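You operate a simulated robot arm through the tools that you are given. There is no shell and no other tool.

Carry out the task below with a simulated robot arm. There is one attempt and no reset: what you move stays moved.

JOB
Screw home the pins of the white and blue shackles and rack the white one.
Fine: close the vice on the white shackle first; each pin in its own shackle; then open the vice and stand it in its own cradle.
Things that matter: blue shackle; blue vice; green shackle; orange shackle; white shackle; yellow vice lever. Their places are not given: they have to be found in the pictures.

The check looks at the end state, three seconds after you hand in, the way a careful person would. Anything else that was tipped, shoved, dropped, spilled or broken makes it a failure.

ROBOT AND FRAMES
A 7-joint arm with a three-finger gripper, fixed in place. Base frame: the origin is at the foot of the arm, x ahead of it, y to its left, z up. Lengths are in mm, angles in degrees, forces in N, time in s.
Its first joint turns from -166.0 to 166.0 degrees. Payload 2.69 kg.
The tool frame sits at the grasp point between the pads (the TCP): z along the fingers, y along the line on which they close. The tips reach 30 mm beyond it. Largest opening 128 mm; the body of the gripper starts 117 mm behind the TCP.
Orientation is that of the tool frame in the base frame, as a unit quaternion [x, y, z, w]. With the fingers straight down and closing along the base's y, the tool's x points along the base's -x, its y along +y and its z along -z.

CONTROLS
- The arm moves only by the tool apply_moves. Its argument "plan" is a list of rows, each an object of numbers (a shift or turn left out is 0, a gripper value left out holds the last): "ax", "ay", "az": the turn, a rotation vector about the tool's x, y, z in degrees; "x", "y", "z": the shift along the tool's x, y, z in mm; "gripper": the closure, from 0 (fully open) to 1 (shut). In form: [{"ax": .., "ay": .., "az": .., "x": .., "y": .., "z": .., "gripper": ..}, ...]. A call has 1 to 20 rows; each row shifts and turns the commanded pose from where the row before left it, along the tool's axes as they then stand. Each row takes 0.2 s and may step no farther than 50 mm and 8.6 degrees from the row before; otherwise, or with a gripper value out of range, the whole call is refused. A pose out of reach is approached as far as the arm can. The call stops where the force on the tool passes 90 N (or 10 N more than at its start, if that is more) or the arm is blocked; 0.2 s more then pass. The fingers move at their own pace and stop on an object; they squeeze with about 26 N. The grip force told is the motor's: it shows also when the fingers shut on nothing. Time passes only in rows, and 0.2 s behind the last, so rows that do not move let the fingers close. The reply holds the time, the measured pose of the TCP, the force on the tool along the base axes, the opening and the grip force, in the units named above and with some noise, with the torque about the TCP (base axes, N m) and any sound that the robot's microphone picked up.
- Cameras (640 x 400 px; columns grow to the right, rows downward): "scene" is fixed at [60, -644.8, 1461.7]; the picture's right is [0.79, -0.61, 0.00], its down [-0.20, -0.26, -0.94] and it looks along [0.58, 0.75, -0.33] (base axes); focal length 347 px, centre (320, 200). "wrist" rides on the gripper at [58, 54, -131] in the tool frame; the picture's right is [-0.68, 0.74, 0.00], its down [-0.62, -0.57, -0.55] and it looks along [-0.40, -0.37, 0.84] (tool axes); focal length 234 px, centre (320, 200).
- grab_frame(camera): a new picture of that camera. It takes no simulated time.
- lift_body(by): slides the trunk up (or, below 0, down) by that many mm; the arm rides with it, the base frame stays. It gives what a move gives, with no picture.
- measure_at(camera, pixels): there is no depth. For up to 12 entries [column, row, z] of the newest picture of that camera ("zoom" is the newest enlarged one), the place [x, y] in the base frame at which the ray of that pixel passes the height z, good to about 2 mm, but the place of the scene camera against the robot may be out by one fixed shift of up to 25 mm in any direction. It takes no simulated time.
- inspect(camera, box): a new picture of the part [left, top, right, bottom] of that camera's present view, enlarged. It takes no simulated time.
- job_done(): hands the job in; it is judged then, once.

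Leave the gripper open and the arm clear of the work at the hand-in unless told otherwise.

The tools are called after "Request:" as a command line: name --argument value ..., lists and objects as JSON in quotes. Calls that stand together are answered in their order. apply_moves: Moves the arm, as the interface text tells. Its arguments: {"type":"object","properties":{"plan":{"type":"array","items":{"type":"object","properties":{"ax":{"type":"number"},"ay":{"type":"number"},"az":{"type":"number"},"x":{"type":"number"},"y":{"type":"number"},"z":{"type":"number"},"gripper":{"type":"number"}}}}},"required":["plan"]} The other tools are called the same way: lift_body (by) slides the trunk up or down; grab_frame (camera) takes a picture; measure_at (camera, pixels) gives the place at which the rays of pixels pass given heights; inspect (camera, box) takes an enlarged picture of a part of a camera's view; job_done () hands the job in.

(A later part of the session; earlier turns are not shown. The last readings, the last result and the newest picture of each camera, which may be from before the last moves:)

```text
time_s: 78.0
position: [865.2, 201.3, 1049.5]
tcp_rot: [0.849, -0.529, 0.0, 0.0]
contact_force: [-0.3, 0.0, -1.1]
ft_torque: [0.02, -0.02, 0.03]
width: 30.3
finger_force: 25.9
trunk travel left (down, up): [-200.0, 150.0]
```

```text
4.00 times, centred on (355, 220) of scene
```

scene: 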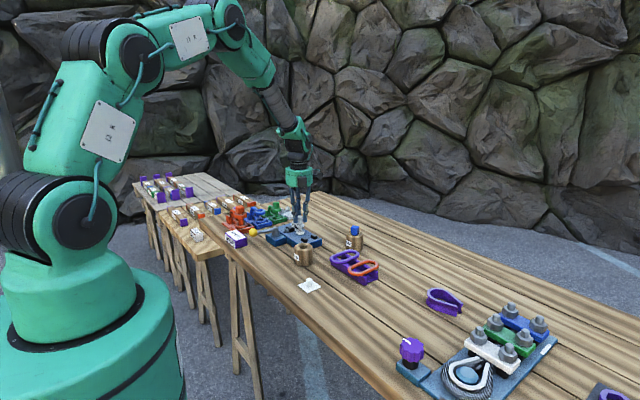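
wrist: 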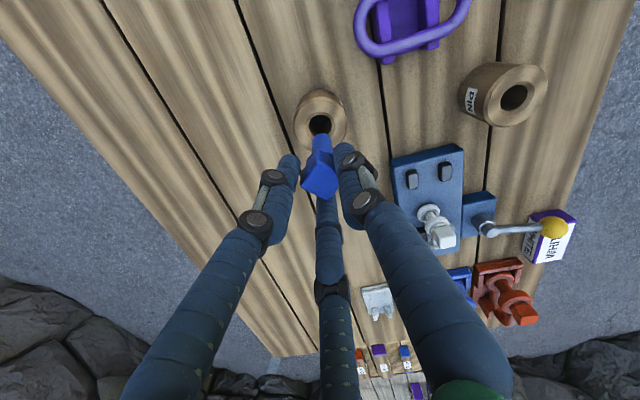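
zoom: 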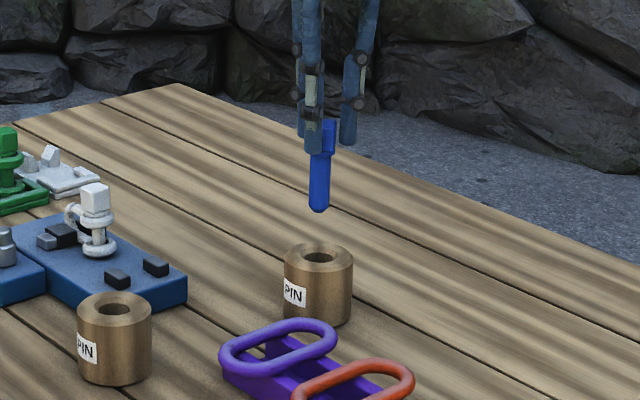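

The blue pin is out (tip about 90–94 mm below the TCP), holder untouched. Rising and carrying it high toward the blue shackle near (697, 612).

Request:
apply_moves --plan '[{"z": -30}, {"x": -44, "y": -3}, {"x": -44, "y": -3}, {"x": -44, "y": -3}, {"x": -44, "y": -3}, {"x": -44, "y": -3}, {"x": -44, "y": -3}, {"x": -44, "y": -3}, {"x": -44, "y": -3}, {"x": -44, "y": -3}, {"x": -20, "y": -2}, {}, {}]'

Request:
grab_frame --camera "wrist"

Request:
inspect --camera "scene" --box '[220, 150, 300, 240]'

```text
time_s: 80.8
position: [707.5, 591.1, 1079.6]
tcp_rot: [0.849, -0.529, -0.001, -0.001]
contact_force: [-0.8, -0.1, -2.8]
ft_torque: [0.06, -0.05, -0.02]
width: 30.3
finger_force: 26.0
trunk travel left (down, up): [-200.0, 150.0]
```

```text
taken
```

wrist: 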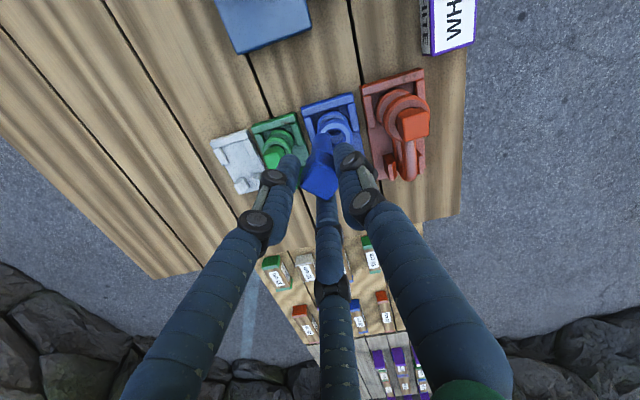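

```text
4.44 times, centred on (260, 195) of scene
```

zoom: 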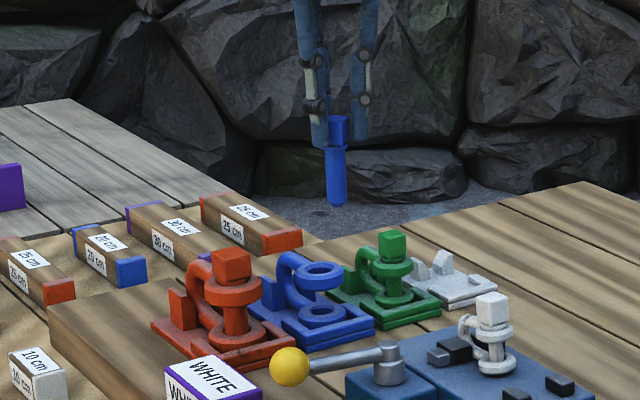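

Enlarging the blue eye below the pin.

Request:
inspect --camera "wrist" --box '[270, 80, 400, 200]'

```text
3.33 times, centred on (335, 140) of wrist
```

zoom: 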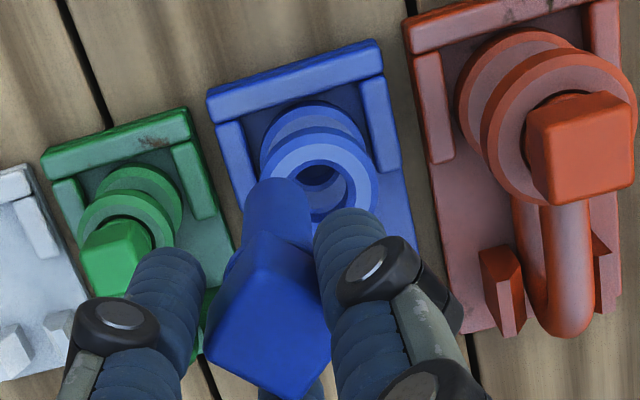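

I'll take a second view shifted by about (+50, +35) to triangulate the blue eye.

Request:
apply_moves --plan '[{"x": -5, "y": -30}, {"x": -4, "y": -30}, {}, {}]'

Request:
inspect --camera "wrist" --box '[300, 60, 460, 160]'

```text
time_s: 81.8
position: [756.1, 624.5, 1079.6]
tcp_rot: [0.849, -0.529, 0.0, 0.0]
contact_force: [-0.7, -0.6, -0.6]
ft_torque: [-0.02, -0.02, 0.02]
width: 30.3
finger_force: 26.0
trunk travel left (down, up): [-200.0, 150.0]
```

```text
4.00 times, centred on (380, 110) of wrist
```

zoom: 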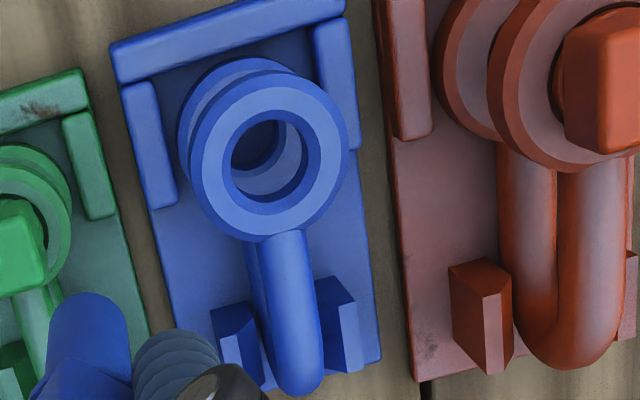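

Two views agree: blue upper eye centre ≈ (693.5, 613.5), top ≈ z 910. The pin leans ~2 mm in the grip, so I'll aim the TCP at (696, 613) and come down to z≈1030.

Request:
apply_moves --plan '[{"x": -8, "y": 30}, {"x": -8, "y": 29.2}, {"z": 25}, {"z": 25}, {}, {}]'

Request:
grab_frame --camera "wrist"

Request:
inspect --camera "wrist" --box '[250, 80, 410, 200]'

Request:
inspect --camera "scene" --box '[245, 170, 325, 230]'

```text
time_s: 83.2
position: [695.8, 612.8, 1027.9]
tcp_rot: [0.849, -0.528, -0.001, 0.0]
contact_force: [-0.1, -0.4, -1.2]
ft_torque: [-0.01, 0.02, 0.01]
width: 30.1
finger_force: 26.0
trunk travel left (down, up): [-200.0, 150.0]
```

```text
taken
```

wrist: 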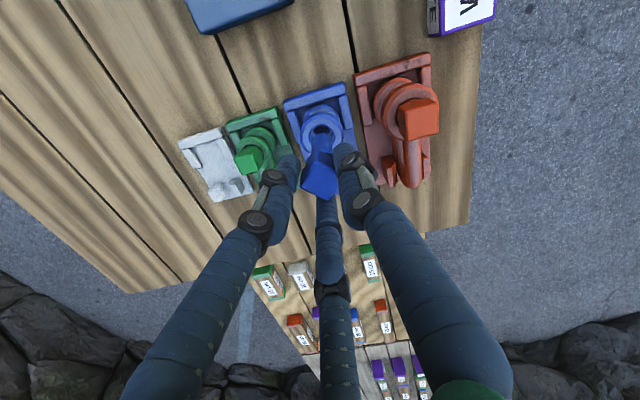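

```text
3.33 times, centred on (330, 140) of wrist
```

zoom: 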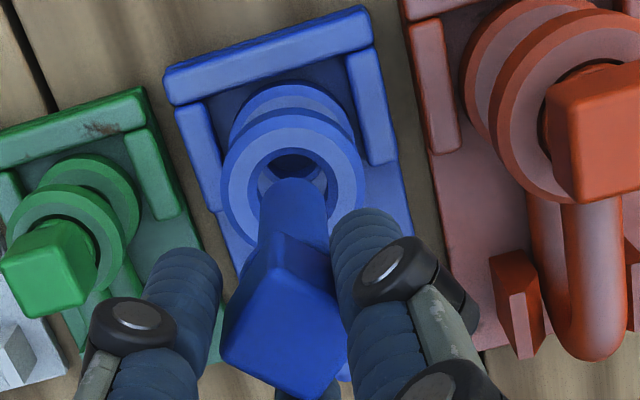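

```text
6.67 times, centred on (285, 200) of scene
```

zoom: 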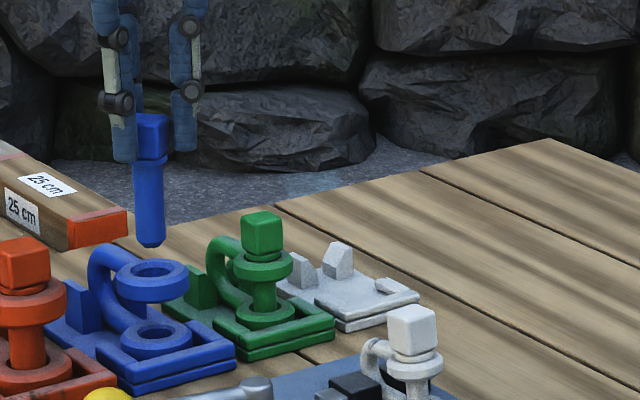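

Tip and hole line up in both views (scene: tip col 150 vs eye 153; wrist: 296 vs 293). Tip is ~18 mm above the eye. Lowering in steps.

Request:
apply_moves --plan '[{"z": 8}, {"z": 5}, {"z": 4}, {"z": 4}, {"z": 3}, {}]'

Request:
inspect --camera "scene" --box '[245, 180, 305, 230]'

Request:
inspect --camera "wrist" --box '[250, 80, 410, 200]'

```text
time_s: 84.6
position: [698.3, 612.6, 1004.8]
tcp_rot: [0.849, -0.529, -0.001, 0.0]
contact_force: [0.1, 0.1, -2.3]
ft_torque: [0.0, 0.0, 0.02]
width: 30.3
finger_force: 26.0
trunk travel left (down, up): [-200.0, 150.0]
```

```text
8.00 times, centred on (275, 205) of scene
```

zoom: 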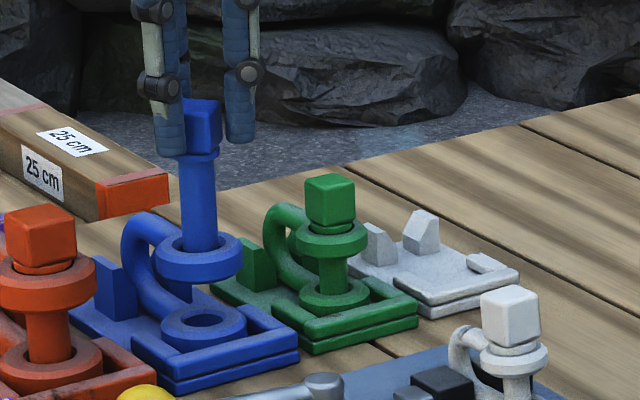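

```text
3.33 times, centred on (330, 140) of wrist
```

zoom: 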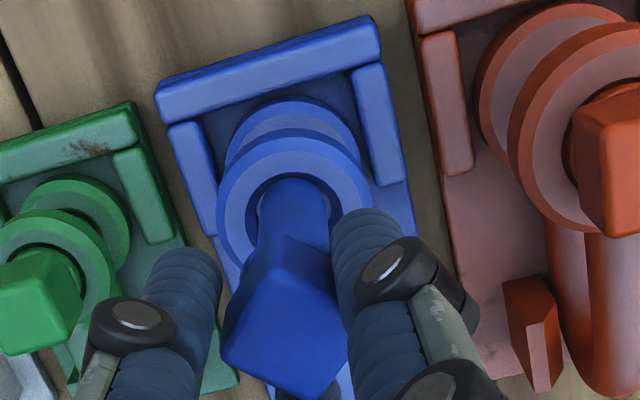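

The pin passed through the upper eye without contact. Lowering toward the lower eye.

Request:
apply_moves --plan '[{"z": 5}, {"z": 5}, {"z": 4}, {}]'

Request:
inspect --camera "scene" --box '[245, 180, 305, 230]'

```text
time_s: 85.6
position: [697.7, 613.2, 990.8]
tcp_rot: [0.849, -0.528, -0.001, 0.0]
contact_force: [-0.4, 0.4, -2.5]
ft_torque: [-0.02, 0.0, 0.03]
width: 30.2
finger_force: 26.0
trunk travel left (down, up): [-200.0, 150.0]
```

```text
8.00 times, centred on (275, 205) of scene
```

zoom: 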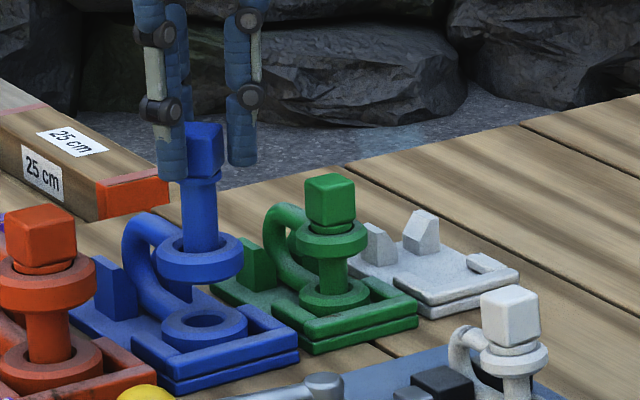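

Still no contact. Continuing down in smaller steps.

Request:
apply_moves --plan '[{"z": 4}, {"z": 4}, {"z": 3}, {"z": 3}, {}]'

Request:
inspect --camera "scene" --box '[245, 180, 305, 230]'

```text
time_s: 86.8
position: [698.7, 612.5, 977.2]
tcp_rot: [0.849, -0.528, 0.0, 0.0]
contact_force: [-0.4, -1.1, -1.7]
ft_torque: [0.02, 0.02, -0.02]
width: 30.3
finger_force: 26.3
trunk travel left (down, up): [-200.0, 150.0]
```

```text
8.00 times, centred on (275, 205) of scene
```

zoom: 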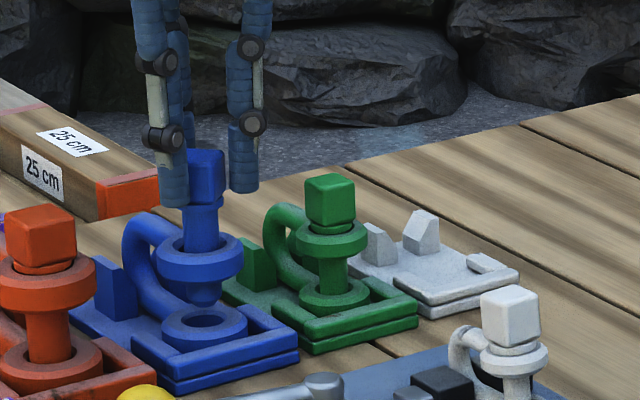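

The tip now shows below the upper eye (row 305), about 12 mm above the lower eye and in line with it. Continuing.

Request:
apply_moves --plan '[{"z": 4}, {"z": 3}, {"z": 2}, {"z": 2}, {}]'

Request:
inspect --camera "scene" --box '[245, 180, 305, 230]'

```text
time_s: 88.0
position: [698.0, 612.6, 965.8]
tcp_rot: [0.849, -0.529, 0.0, -0.001]
contact_force: [-0.2, 1.3, -1.8]
ft_torque: [0.02, 0.01, 0.01]
width: 30.1
finger_force: 26.0
trunk travel left (down, up): [-200.0, 150.0]
```

```text
8.00 times, centred on (275, 205) of scene
```

zoom: 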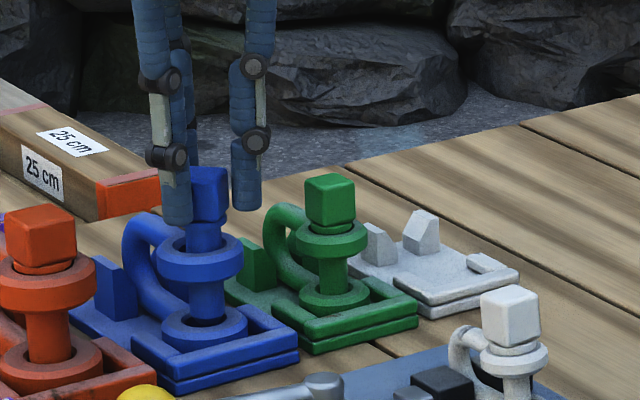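

Tip is at the lower eye. Creeping down until it touches.

Request:
apply_moves --plan '[{"z": 1.5}, {"z": 1.5}, {"z": 1.5}, {}]'

```text
time_s: 89.0
position: [698.5, 613.3, 962.0]
tcp_rot: [0.849, -0.529, 0.0, 0.0]
contact_force: [-1.2, 3.7, 0.8]
ft_torque: [0.04, 0.04, -0.01]
width: 30.4
finger_force: 26.1
trunk travel left (down, up): [-200.0, 150.0]
```

Request:
apply_moves --plan '[{"z": 1.5}, {"z": 1.0}, {}]'

Request:
inspect --camera "scene" --box '[245, 180, 305, 230]'

```text
time_s: 89.8
position: [697.2, 613.6, 960.4]
tcp_rot: [0.849, -0.528, 0.0, -0.002]
contact_force: [-2.5, 5.0, 16.3]
ft_torque: [0.0, 0.07, -0.02]
width: 30.1
finger_force: 26.1
trunk travel left (down, up): [-200.0, 150.0]
```

```text
8.00 times, centred on (275, 205) of scene
```

zoom: 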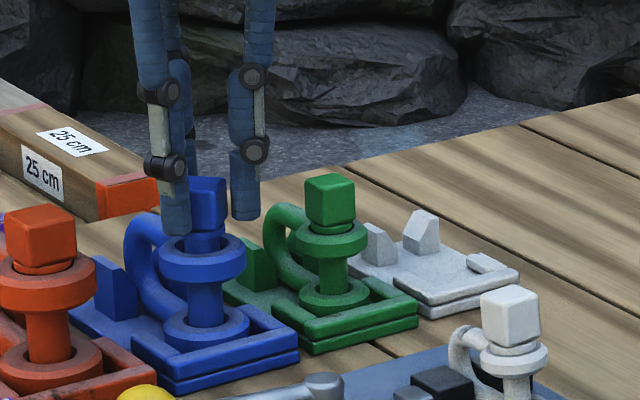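

Contact: 16 N up. Starting the clockwise turn in stages, watching loads.

Request:
apply_moves --plan '[{"az": 8.5}, {"az": 8.5}, {"az": 8.5}, {"az": 8.5}, {"az": 8.5}, {"az": 8.5}, {}]'

```text
time_s: 91.4
position: [697.2, 612.1, 959.3]
tcp_rot: [-0.538, 0.843, 0.0, -0.001]
contact_force: [2.8, -2.0, 16.5]
ft_torque: [-0.27, -0.06, -0.02]
width: 30.1
finger_force: 26.3
trunk travel left (down, up): [-200.0, 150.0]
```

Request:
apply_moves --plan '[{"az": 8.5}, {"az": 8.5}, {"az": 8.5}, {"az": 8.5}, {"az": 8.5}, {"az": 8.5}, {"az": 8.5}, {"az": 8.5}, {}]'

Request:
inspect --camera "scene" --box '[245, 180, 305, 230]'

```text
time_s: 93.4
position: [697.7, 612.3, 958.9]
tcp_rot: [0.025, 1.0, -0.001, -0.001]
contact_force: [-1.1, -1.3, -0.9]
ft_torque: [-0.1, 0.09, -0.01]
width: 30.3
finger_force: 26.4
trunk travel left (down, up): [-200.0, 150.0]
```

```text
8.00 times, centred on (275, 205) of scene
```

zoom: 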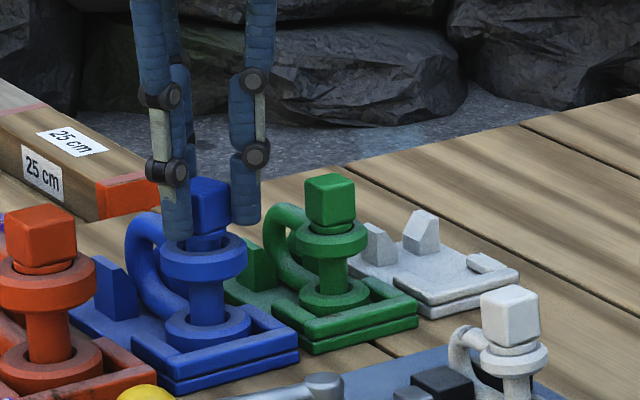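

The upward load vanished (16 → −1 N): thread caught and drawing in. Continuing with a downward follow.

Request:
apply_moves --plan '[{"z": 0.5}, {"az": 8.5, "z": 0.12}, {"az": 8.5, "z": 0.12}, {"az": 8.5, "z": 0.12}, {"az": 8.5, "z": 0.12}, {"az": 8.5, "z": 0.12}, {"az": 8.5, "z": 0.12}, {"az": 8.5, "z": 0.12}, {"az": 8.5, "z": 0.12}, {}]'

Request:
inspect --camera "scene" --box '[245, 180, 305, 230]'

```text
time_s: 95.6
position: [698.0, 612.1, 958.4]
tcp_rot: [0.58, 0.814, 0.0, 0.0]
contact_force: [-7.6, -0.6, -1.8]
ft_torque: [-0.15, 0.51, -0.03]
width: 29.8
finger_force: 25.6
trunk travel left (down, up): [-200.0, 150.0]
```

```text
8.00 times, centred on (275, 205) of scene
```

zoom: 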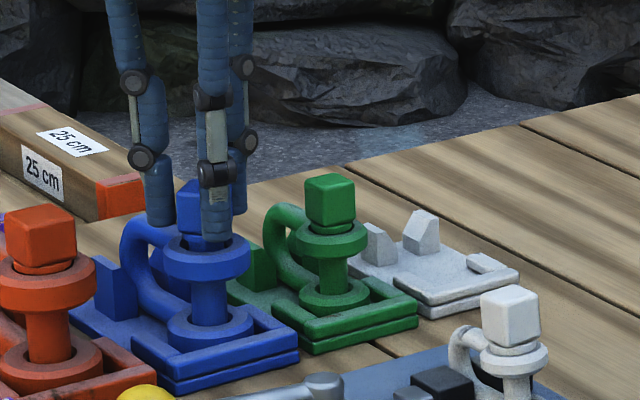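

Small −x load; relieving 0.8 mm and continuing to the wrist's limit.

Request:
apply_moves --plan '[{"x": 0.26, "y": -0.76, "z": 0.3}, {"az": 8.5, "z": 0.12}, {"az": 8.5, "z": 0.12}, {"az": 8.5, "z": 0.12}, {"az": 8.5, "z": 0.12}, {"az": 8.5, "z": 0.12}, {"az": 8.5, "z": 0.12}, {"az": 8.5, "z": 0.12}, {}]'

Request:
inspect --camera "scene" --box '[245, 180, 305, 230]'

```text
time_s: 97.6
position: [696.9, 611.4, 956.4]
tcp_rot: [0.907, 0.421, -0.001, -0.002]
contact_force: [-2.2, -0.2, -2.4]
ft_torque: [-0.22, 0.19, 0.0]
width: 30.1
finger_force: 25.5
trunk travel left (down, up): [-200.0, 150.0]
```

```text
8.00 times, centred on (275, 205) of scene
```

zoom: 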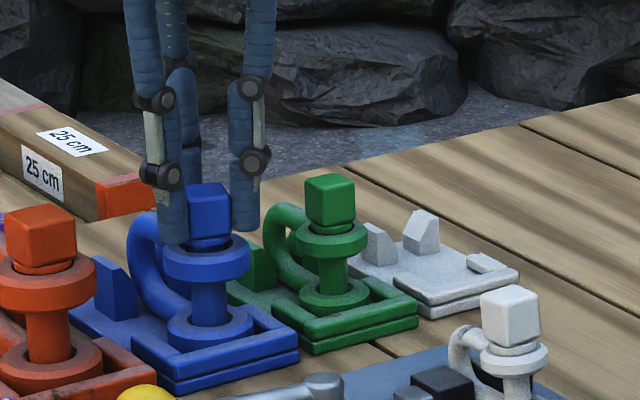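

130° reached; the head is now close to its seat. Using the last 13°, then releasing and winding back 270°.

Request:
apply_moves --plan '[{"az": 8.5, "z": 0.12}, {"az": 4.5, "z": 0.05}, {}, {"gripper": 0.55}, {}, {}]'

Request:
inspect --camera "scene" --box '[245, 180, 305, 230]'

Request:
inspect --camera "wrist" --box '[240, 80, 400, 200]'

```text
time_s: 99.0
position: [705.4, 602.7, 958.8]
tcp_rot: [0.916, 0.4, -0.003, -0.015]
contact_force: [-1.1, 0.7, -0.3]
ft_torque: [0.0, 0.0, -0.02]
width: 57.6
finger_force: 0.1
out of reach, approached as far as the arm can: row 1, 2
trunk travel left (down, up): [-200.0, 150.0]
```

```text
8.00 times, centred on (275, 205) of scene
```

zoom: 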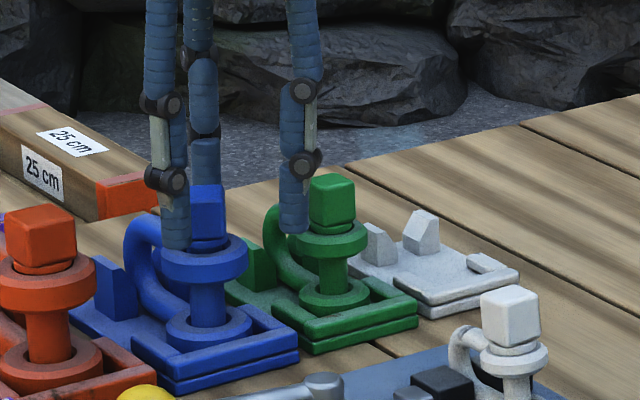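

```text
3.33 times, centred on (320, 140) of wrist
```

zoom: 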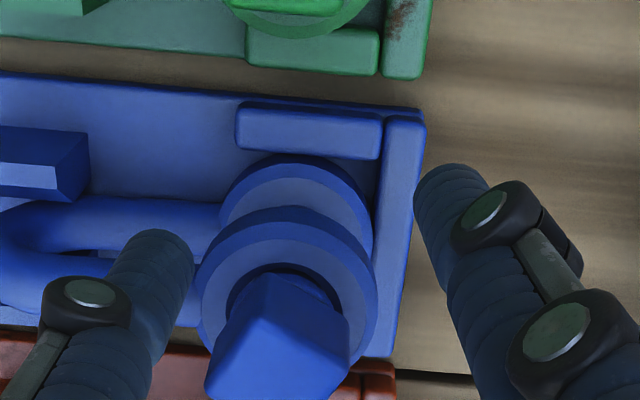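

The joint limit pulled the tool ~10 mm sideways while letting go; no load now. Rising straight up before anything else.

Request:
apply_moves --plan '[{"z": -10}, {"z": -20}, {"z": -20}, {"z": -20}, {}]'

Request:
grab_frame --camera "wrist"

Request:
inspect --camera "scene" --box '[235, 180, 305, 230]'

```text
time_s: 100.2
position: [709.8, 601.4, 1029.9]
tcp_rot: [0.916, 0.402, -0.004, -0.016]
contact_force: [-0.6, 1.2, -0.1]
ft_torque: [0.0, -0.05, 0.0]
width: 57.4
finger_force: 0.0
trunk travel left (down, up): [-200.0, 150.0]
```

```text
taken
```

wrist: 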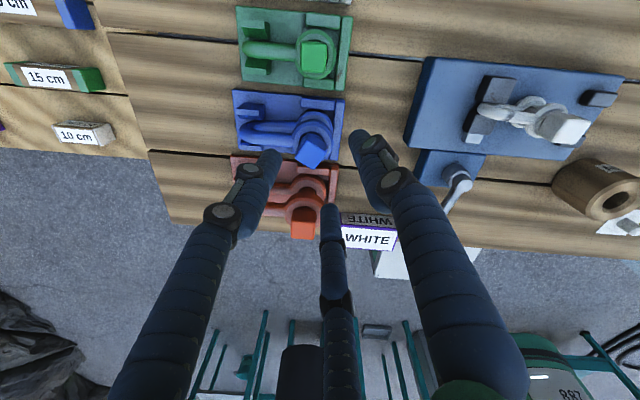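

```text
8.00 times, centred on (270, 205) of scene
```

zoom: 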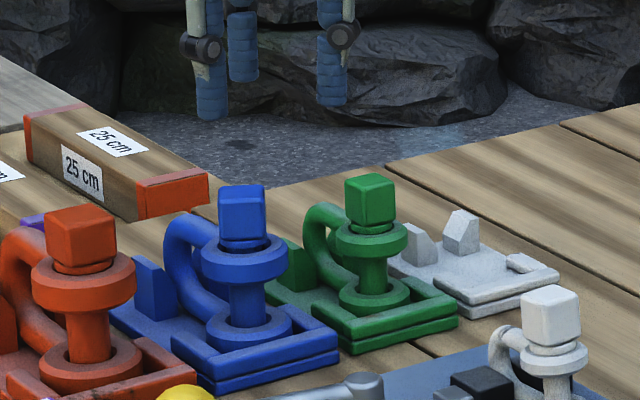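

The blue pin is threaded and nearly seated. I'll level the tool (small tilt), then wind the wrist back 180° with the fingers above everything.

Request:
apply_moves --plan '[{"ax": -1.87, "ay": -0.31}, {"az": -8.5}, {"az": -8.5}, {"az": -8.5}, {"az": -8.5}, {"az": -8.5}, {"az": -8.5}, {"az": -8.5}, {"az": -8.5}, {"az": -8.5}, {"az": -8.5}, {"az": -8.5}, {"az": -8.5}, {"az": -8.5}, {"az": -8.5}, {"az": -8.5}, {"az": -8.5}, {"az": -8.5}, {"az": -8.5}, {}]'

Request:
apply_moves --plan '[{"az": -8.5}, {"az": -8.5}, {"az": -8.5}, {"az": -1.5}, {}]'

Request:
grab_frame --camera "wrist"

Request:
inspect --camera "wrist" --box '[240, 80, 400, 200]'

```text
time_s: 104.4
position: [712.3, 594.3, 1027.6]
tcp_rot: [-0.176, 0.984, -0.001, 0.0]
contact_force: [-0.2, 0.2, -0.4]
ft_torque: [0.01, 0.0, -0.02]
width: 57.4
finger_force: 0.1
out of reach, approached as far as the arm can: row 1
trunk travel left (down, up): [-200.0, 150.0]
```

```text
time_s: 105.6
position: [713.3, 593.7, 1027.2]
tcp_rot: [-0.402, 0.916, -0.001, 0.0]
contact_force: [0.4, 1.1, 0.2]
ft_torque: [0.0, 0.01, 0.0]
width: 57.7
finger_force: 0.0
trunk travel left (down, up): [-200.0, 150.0]
```

```text
taken
```

wrist: 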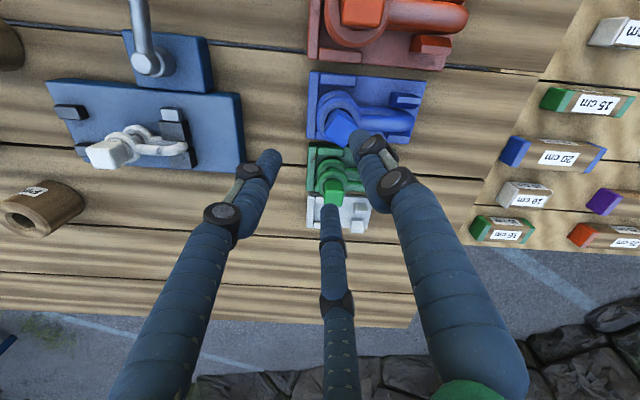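

```text
3.33 times, centred on (320, 140) of wrist
```

zoom: 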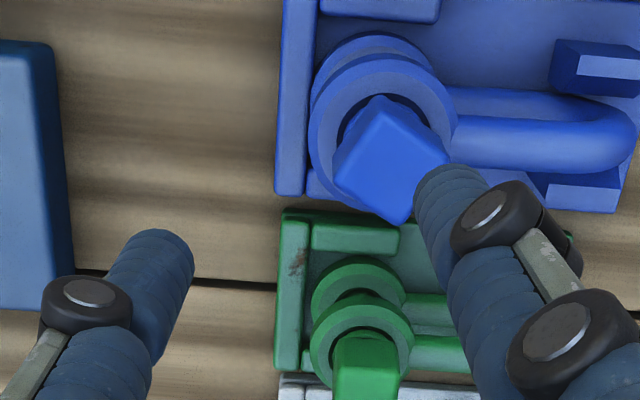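

Measuring the blue head's corners to align the grip.

Request:
measure_at --camera "zoom" --pixels '[[334, 181, 943], [400, 223, 943], [448, 158, 943], [379, 118, 943], [390, 168, 943]]'

```text
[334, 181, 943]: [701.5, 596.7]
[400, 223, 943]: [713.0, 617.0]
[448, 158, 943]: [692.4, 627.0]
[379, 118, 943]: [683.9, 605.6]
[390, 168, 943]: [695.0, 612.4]
```

Head yaw corresponds to tool angle −64°, centre ≈ (696, 612). Shifting over it, rotating −16.6° more, opening somewhat, then descending to z≈956.

Request:
apply_moves --plan '[{"x": -1.8, "y": 25.1, "gripper": 0.5}, {"az": -8.3}, {"az": -8.3}, {"z": 20}, {"z": 15}, {}]'

Request:
inspect --camera "wrist" --box '[240, 90, 400, 210]'

Request:
inspect --camera "scene" --box '[235, 180, 305, 230]'

```text
time_s: 107.0
position: [696.0, 610.9, 993.7]
tcp_rot: [-0.529, 0.849, -0.001, 0.0]
contact_force: [-0.3, -0.4, 0.0]
ft_torque: [-0.02, 0.03, -0.01]
width: 63.7
finger_force: 0.0
trunk travel left (down, up): [-200.0, 150.0]
```

```text
3.33 times, centred on (320, 150) of wrist
```

zoom: 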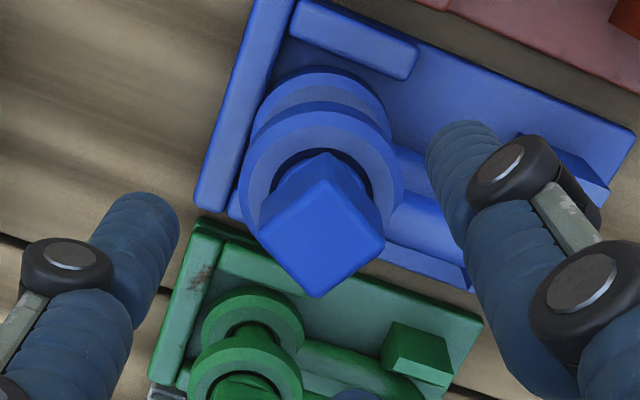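

```text
8.00 times, centred on (270, 205) of scene
```

zoom: 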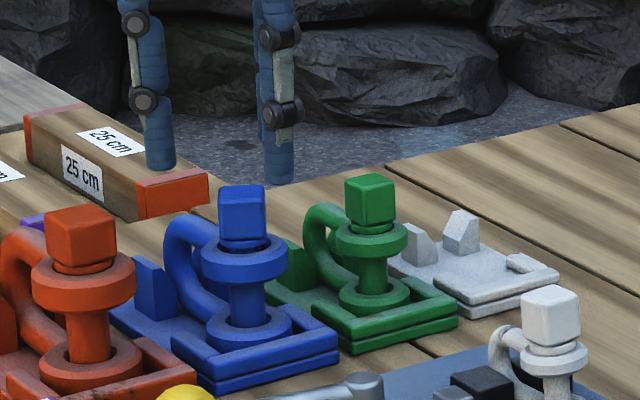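

Centred and aligned. Closing a bit more for clearance to the green pin, descending to z≈956 and gripping.

Request:
apply_moves --plan '[{"gripper": 0.58, "z": 10}, {"z": 15}, {"z": 12}, {}, {"gripper": 1}, {}, {}, {}]'

Request:
inspect --camera "scene" --box '[235, 180, 305, 230]'

```text
time_s: 108.8
position: [695.7, 611.2, 956.7]
tcp_rot: [-0.529, 0.849, -0.001, 0.0]
contact_force: [2.0, -0.6, 0.6]
ft_torque: [0.0, -0.09, -0.01]
width: 29.6
finger_force: 25.8
trunk travel left (down, up): [-200.0, 150.0]
```

```text
8.00 times, centred on (270, 205) of scene
```

zoom: 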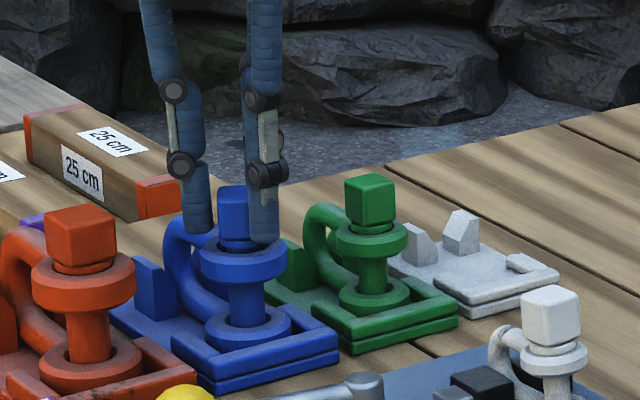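

Gripped with 26 N and no side load. Turning clockwise in short stages, watching for the torque rise.

Request:
apply_moves --plan '[{"az": 8.5, "z": 0.12}, {"az": 8.5, "z": 0.12}, {"az": 8.5, "z": 0.12}, {"az": 8.5, "z": 0.12}, {"az": 8.5, "z": 0.12}, {"az": 8.5, "z": 0.12}, {"az": 8.5, "z": 0.12}, {}]'

```text
time_s: 110.6
position: [697.0, 614.3, 955.8]
tcp_rot: [-0.037, 0.999, -0.001, 0.0]
contact_force: [-1.8, 0.7, -1.3]
ft_torque: [0.07, 0.03, -0.01]
width: 29.5
finger_force: 25.9
trunk travel left (down, up): [-200.0, 150.0]
```

Request:
apply_moves --plan '[{"az": 8.5, "z": 0.12}, {"az": 8.5, "z": 0.12}, {"az": 8.5, "z": 0.12}, {"az": 8.5, "z": 0.12}, {"az": 8.5, "z": 0.12}, {}]'

Request:
inspect --camera "scene" --box '[235, 180, 305, 230]'

```text
time_s: 112.0
position: [696.1, 613.0, 953.5]
tcp_rot: [0.328, 0.945, 0.0, 0.001]
contact_force: [2.0, 1.9, 2.6]
ft_torque: [0.12, 0.0, 0.02]
width: 29.6
finger_force: 26.6
trunk travel left (down, up): [-200.0, 150.0]
```

```text
8.00 times, centred on (270, 205) of scene
```

zoom: 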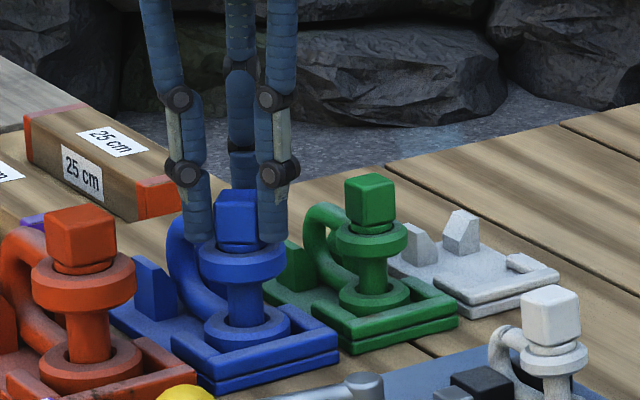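

Request:
apply_moves --plan '[{"az": 8.5, "z": 0.1}, {"az": 8.5, "z": 0.1}, {"az": 8.5, "z": 0.1}, {"az": 8.5, "z": 0.1}, {}]'

```text
time_s: 113.2
position: [695.8, 613.7, 954.8]
tcp_rot: [0.59, 0.807, 0.001, 0.001]
contact_force: [12.3, -10.2, 3.4]
ft_torque: [-0.27, -1.05, 0.97]
width: 32.6
finger_force: 26.4
trunk travel left (down, up): [-200.0, 150.0]
```

Torque rose to 0.97 N·m with the fingers being spread: home. Releasing and rising.

Request:
apply_moves --plan '[{"gripper": 0.6}, {}, {"z": -15}, {"z": -25}, {"z": -25}, {}]'

Request:
inspect --camera "scene" --box '[235, 180, 305, 230]'

Request:
grab_frame --camera "wrist"

Request:
inspect --camera "wrist" --box '[200, 40, 440, 190]'

```text
time_s: 114.6
position: [697.4, 615.1, 1017.6]
tcp_rot: [0.59, 0.807, 0.0, 0.001]
contact_force: [0.9, -0.4, 0.1]
ft_torque: [0.01, 0.0, -0.02]
width: 51.3
finger_force: 0.0
trunk travel left (down, up): [-200.0, 150.0]
```

```text
8.00 times, centred on (270, 205) of scene
```

zoom: 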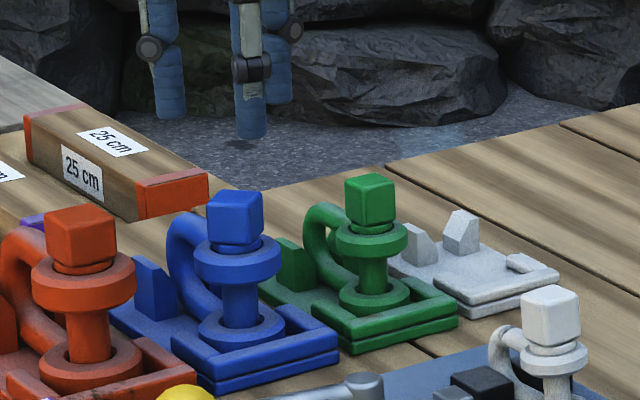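

```text
taken
```

wrist: 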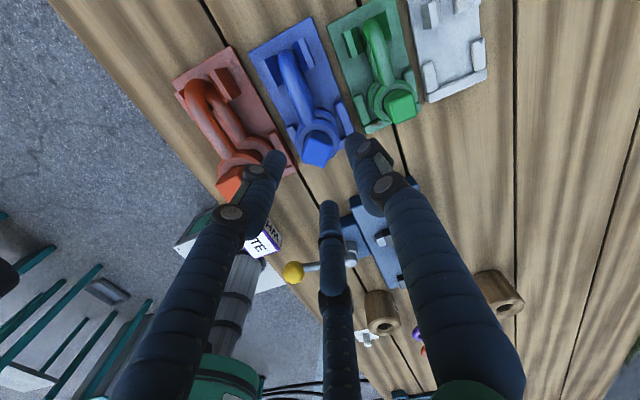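

```text
2.67 times, centred on (320, 115) of wrist
```

zoom: 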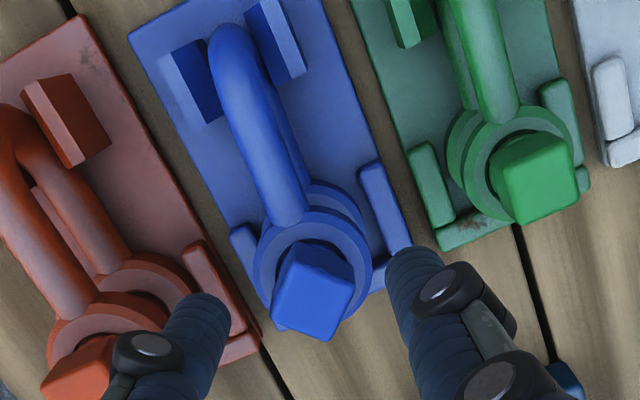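

Blue pin's collar is seated like its neighbours. The blue shackle seems to have shifted slightly; I'll rotate back to 0° and look closer from above.

Request:
apply_moves --plan '[{"z": -20, "gripper": 0.3}, {"az": -8.5}, {"az": -8.5}, {"az": -8.5}, {"az": -8.5}, {"az": -8.5}, {"az": -8.5}, {"az": -8.5}, {"az": -8.5}, {"az": -4.3}, {"x": -20, "y": -35}, {"gripper": 0}, {}, {}]'

Request:
grab_frame --camera "wrist"

Request:
inspect --camera "wrist" --box '[220, 30, 420, 155]'

```text
time_s: 117.6
position: [717.2, 579.4, 1039.9]
tcp_rot: [0.0, 1.0, -0.001, -0.001]
contact_force: [0.6, -0.2, 0.1]
ft_torque: [-0.06, -0.02, 0.04]
width: 128.1
finger_force: 0.1
trunk travel left (down, up): [-200.0, 150.0]
```

```text
taken
```

wrist: 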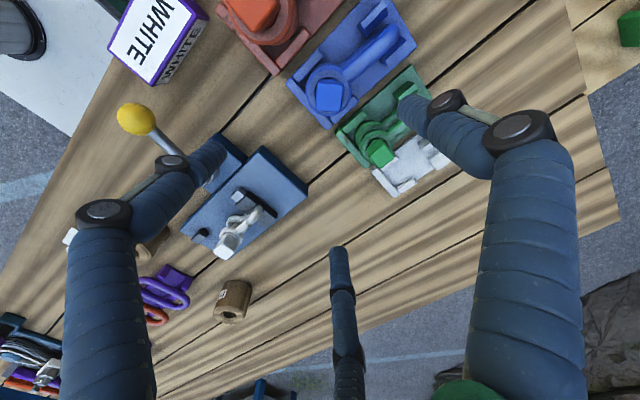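

```text
3.20 times, centred on (320, 92) of wrist
```

zoom: 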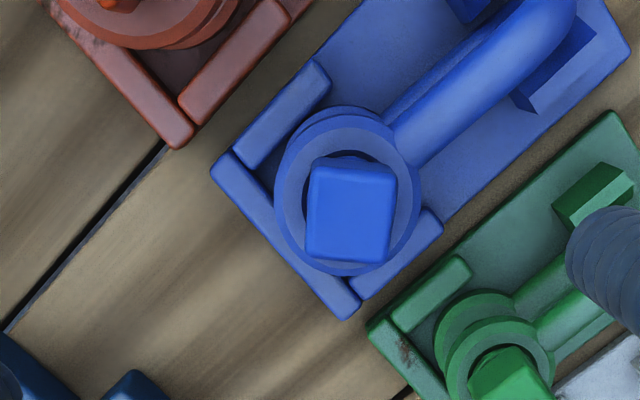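

Blue sits properly in its cradle with the pin home. Now open the vice: I'll locate the knob and the nearby WHITE block.

Request:
measure_at --camera "wrist" --pixels '[[136, 118, 914], [151, 85, 885], [107, 42, 885], [208, 18, 885], [160, 84, 860], [212, 22, 860]]'

Request:
inspect --camera "wrist" --box '[90, 0, 250, 150]'

```text
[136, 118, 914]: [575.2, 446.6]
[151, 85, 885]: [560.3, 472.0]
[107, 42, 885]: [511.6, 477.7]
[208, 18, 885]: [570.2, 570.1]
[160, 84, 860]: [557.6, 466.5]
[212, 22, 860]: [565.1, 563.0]
```

```text
2.67 times, centred on (170, 75) of wrist
```

zoom: 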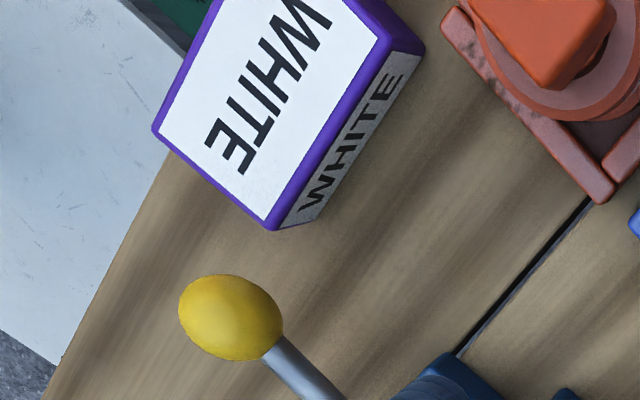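

The knob is at (575, 447), and the WHITE block's corner at (560, 470) is close by. So I'll push the lever on its shaft nearer to the pivot from the +y side. Closing fingers and moving to above (618, 477).

Request:
apply_moves --plan '[{"gripper": 1, "x": 25, "y": -26}, {"x": 25, "y": -26}, {"x": 25, "y": -26}, {"x": 24, "y": -24}, {}, {}, {"z": 30}, {}]'

Request:
grab_frame --camera "wrist"

Request:
inspect --camera "scene" --box '[230, 180, 320, 260]'

```text
time_s: 119.4
position: [620.3, 476.5, 1011.2]
tcp_rot: [-0.001, 1.0, -0.001, 0.0]
contact_force: [0.8, -0.4, -0.1]
ft_torque: [-0.04, 0.06, 0.02]
width: 2.4
finger_force: 26.5
trunk travel left (down, up): [-200.0, 150.0]
```

```text
taken
```

wrist: 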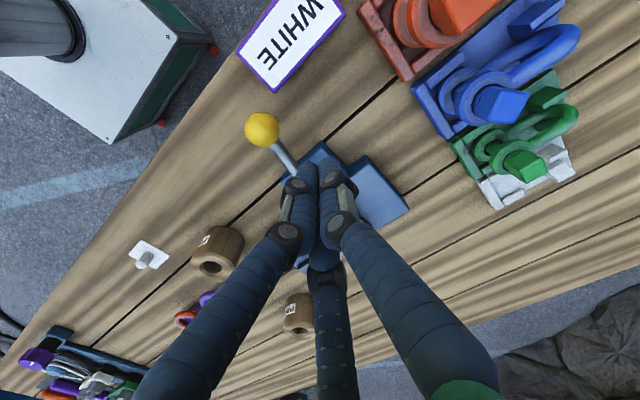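

```text
5.00 times, centred on (275, 220) of scene
```

zoom: 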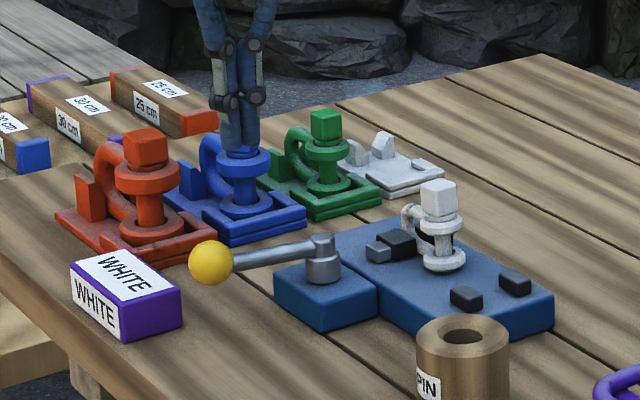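

Clear on all sides. Descending to z≈932 (tips ≈902, above the pivot block).

Request:
apply_moves --plan '[{"z": 30}, {"z": 25}, {"z": 15}, {"z": 9}, {}]'

Request:
inspect --camera "scene" --box '[250, 200, 310, 250]'

Request:
grab_frame --camera "wrist"

```text
time_s: 120.6
position: [616.4, 478.5, 929.7]
tcp_rot: [-0.001, 1.0, 0.0, 0.001]
contact_force: [0.3, 0.2, 0.0]
ft_torque: [-0.01, 0.0, 0.02]
width: 2.1
finger_force: 25.6
trunk travel left (down, up): [-200.0, 150.0]
```

```text
8.00 times, centred on (280, 225) of scene
```

zoom: 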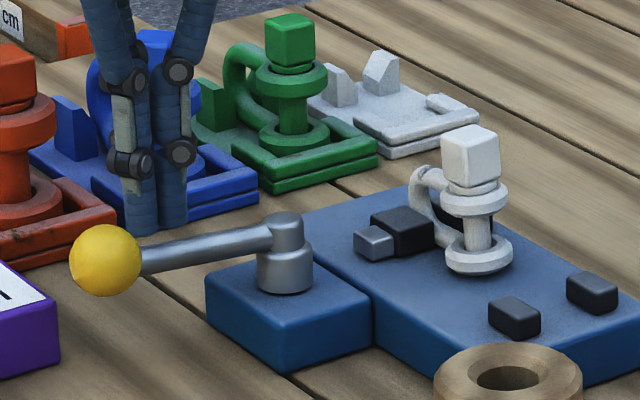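

```text
taken
```

wrist: 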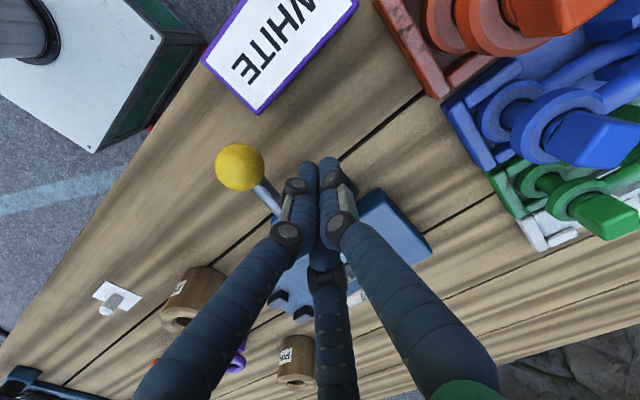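

Fingers are beside the shaft on its +y side. Pushing gently in −y.

Request:
apply_moves --plan '[{"y": -6}, {"y": -5}, {"y": -4}, {"y": -4}, {"y": -4}, {}]'

Request:
grab_frame --camera "wrist"

```text
time_s: 122.0
position: [618.8, 453.6, 929.8]
tcp_rot: [-0.001, 1.0, -0.001, 0.001]
contact_force: [-1.0, 4.8, 0.5]
ft_torque: [0.08, 0.0, -0.04]
width: 2.1
finger_force: 25.9
trunk travel left (down, up): [-200.0, 150.0]
```

```text
taken
```

wrist: 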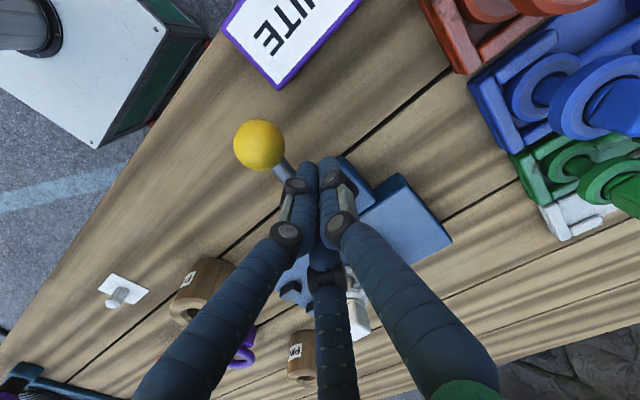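

Light contact (4.8 N). Following the arc around the pivot.

Request:
apply_moves --plan '[{"x": 2.8, "y": -5}, {"x": 2.4, "y": -5.3}, {"x": 1.6, "y": -6}, {"x": 1.1, "y": -6.1}, {"x": 0, "y": -6.2}, {"x": -0.5, "y": -6.3}, {}]'

Request:
grab_frame --camera "wrist"

```text
time_s: 123.6
position: [610.1, 417.6, 929.5]
tcp_rot: [-0.001, 1.0, -0.001, -0.001]
contact_force: [0.0, 0.6, 1.2]
ft_torque: [-0.02, -0.01, -0.01]
width: 2.0
finger_force: 25.9
trunk travel left (down, up): [-200.0, 150.0]
```

```text
taken
```

wrist: 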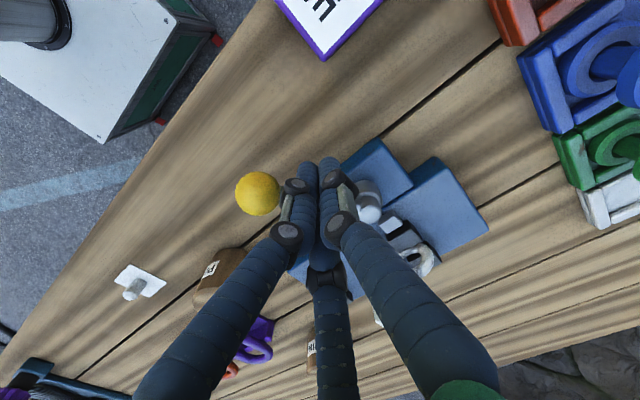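

The lever swings easily. Continuing around the arc.

Request:
apply_moves --plan '[{"x": -1.6, "y": -6}, {"x": -2.2, "y": -6}, {"x": -3.3, "y": -5.3}, {"x": -3.4, "y": -5.2}, {"x": -4.5, "y": -4.3}, {"x": -4.7, "y": -4.2}, {}]'

Request:
grab_frame --camera "wrist"

Request:
inspect --camera "scene" --box '[250, 200, 330, 260]'

```text
time_s: 125.2
position: [629.1, 388.1, 931.4]
tcp_rot: [-0.001, 1.0, 0.0, 0.001]
contact_force: [-0.4, -0.5, 0.4]
ft_torque: [-0.02, 0.02, 0.01]
width: 2.2
finger_force: 25.8
trunk travel left (down, up): [-200.0, 150.0]
```

```text
taken
```

wrist: 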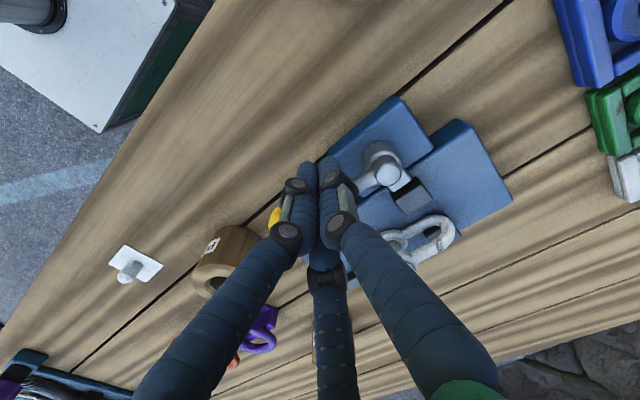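

```text
6.67 times, centred on (290, 230) of scene
```

zoom: 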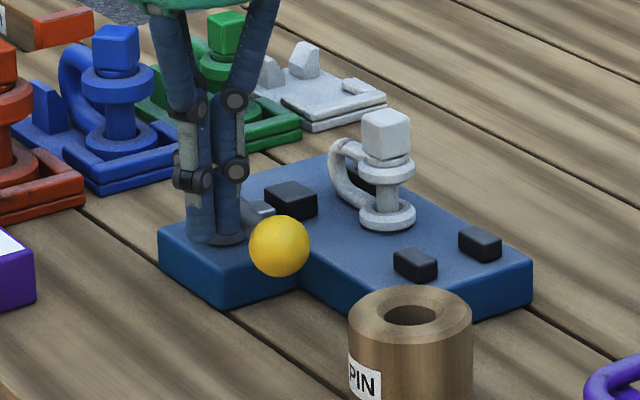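

The jaw has retracted and the shackle stands free. A little further to the original open position of the lever.

Request:
apply_moves --plan '[{"x": -4, "y": -2.2}, {"x": -4, "y": -2}, {"x": -3, "y": -1}, {}]'

Request:
inspect --camera "scene" --box '[250, 200, 330, 260]'

```text
time_s: 126.2
position: [638.4, 382.4, 929.7]
tcp_rot: [-0.001, 1.0, -0.003, 0.0]
contact_force: [-36.0, 8.4, 3.2]
ft_torque: [0.03, 0.77, -0.02]
width: 2.3
finger_force: 26.0
trunk travel left (down, up): [-200.0, 150.0]
```

```text
6.67 times, centred on (290, 230) of scene
```

zoom: 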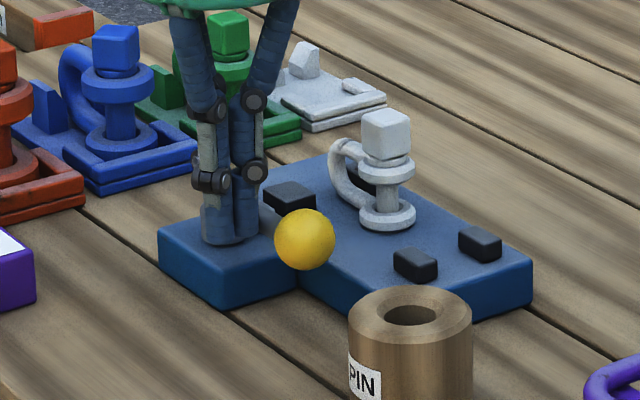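

End stop (36 N): fully open. Backing off and rising, then viewing the freed white shackle.

Request:
apply_moves --plan '[{"x": 8, "y": 0}, {"x": 8}, {"z": -40}, {"z": -40}, {"x": -35, "y": -10, "gripper": 0}, {"x": -40, "y": -10}, {"x": -40, "y": -10}, {"x": -22, "y": -5}, {}, {}]'

Request:
grab_frame --camera "wrist"

Request:
inspect --camera "wrist" --box '[240, 30, 400, 150]'

```text
time_s: 128.4
position: [764.4, 345.2, 1009.5]
tcp_rot: [-0.001, 1.0, 0.0, 0.001]
contact_force: [0.3, 0.3, -0.2]
ft_torque: [-0.01, -0.01, 0.03]
width: 128.2
finger_force: 0.0
trunk travel left (down, up): [-200.0, 150.0]
```

```text
taken
```

wrist: 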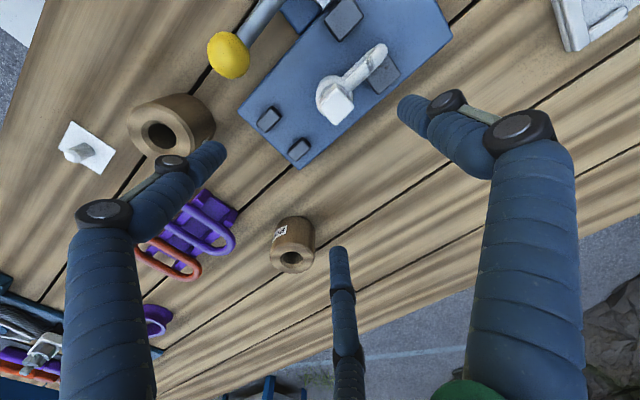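

```text
3.33 times, centred on (320, 90) of wrist
```

zoom: 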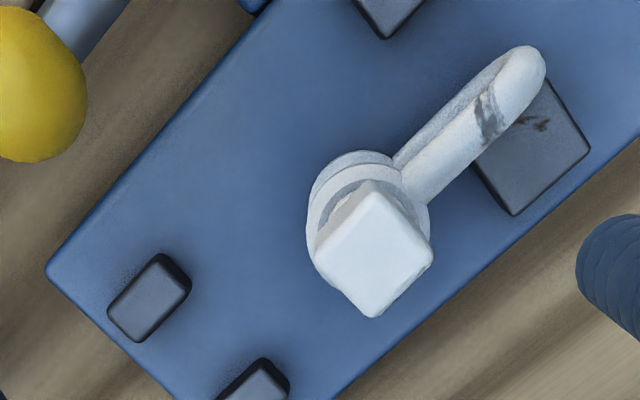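

The lever is open and the shackle stands free, head at ≈ (744, 382), bow along +y. Positioning above the head and descending to grip it.

Request:
apply_moves --plan '[{"x": 20.5, "y": 36.8, "gripper": 0.45}, {"z": 20}, {}, {}]'

Request:
inspect --camera "wrist" --box '[240, 90, 400, 210]'

```text
time_s: 129.4
position: [741.9, 381.8, 991.4]
tcp_rot: [0.0, 1.0, 0.0, 0.0]
contact_force: [1.5, 0.4, -0.5]
ft_torque: [0.03, -0.02, -0.01]
width: 70.4
finger_force: 0.1
trunk travel left (down, up): [-200.0, 150.0]
```

```text
3.33 times, centred on (320, 150) of wrist
```

zoom: 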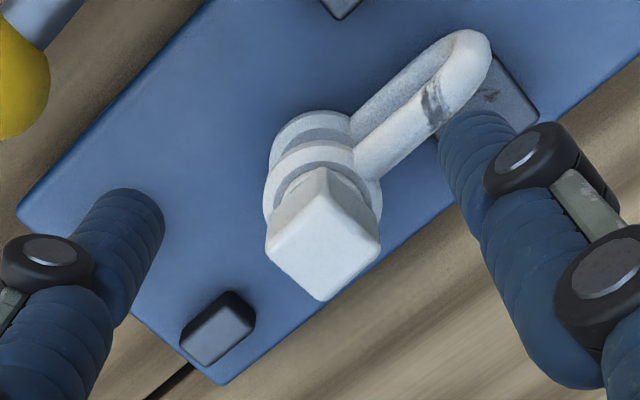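

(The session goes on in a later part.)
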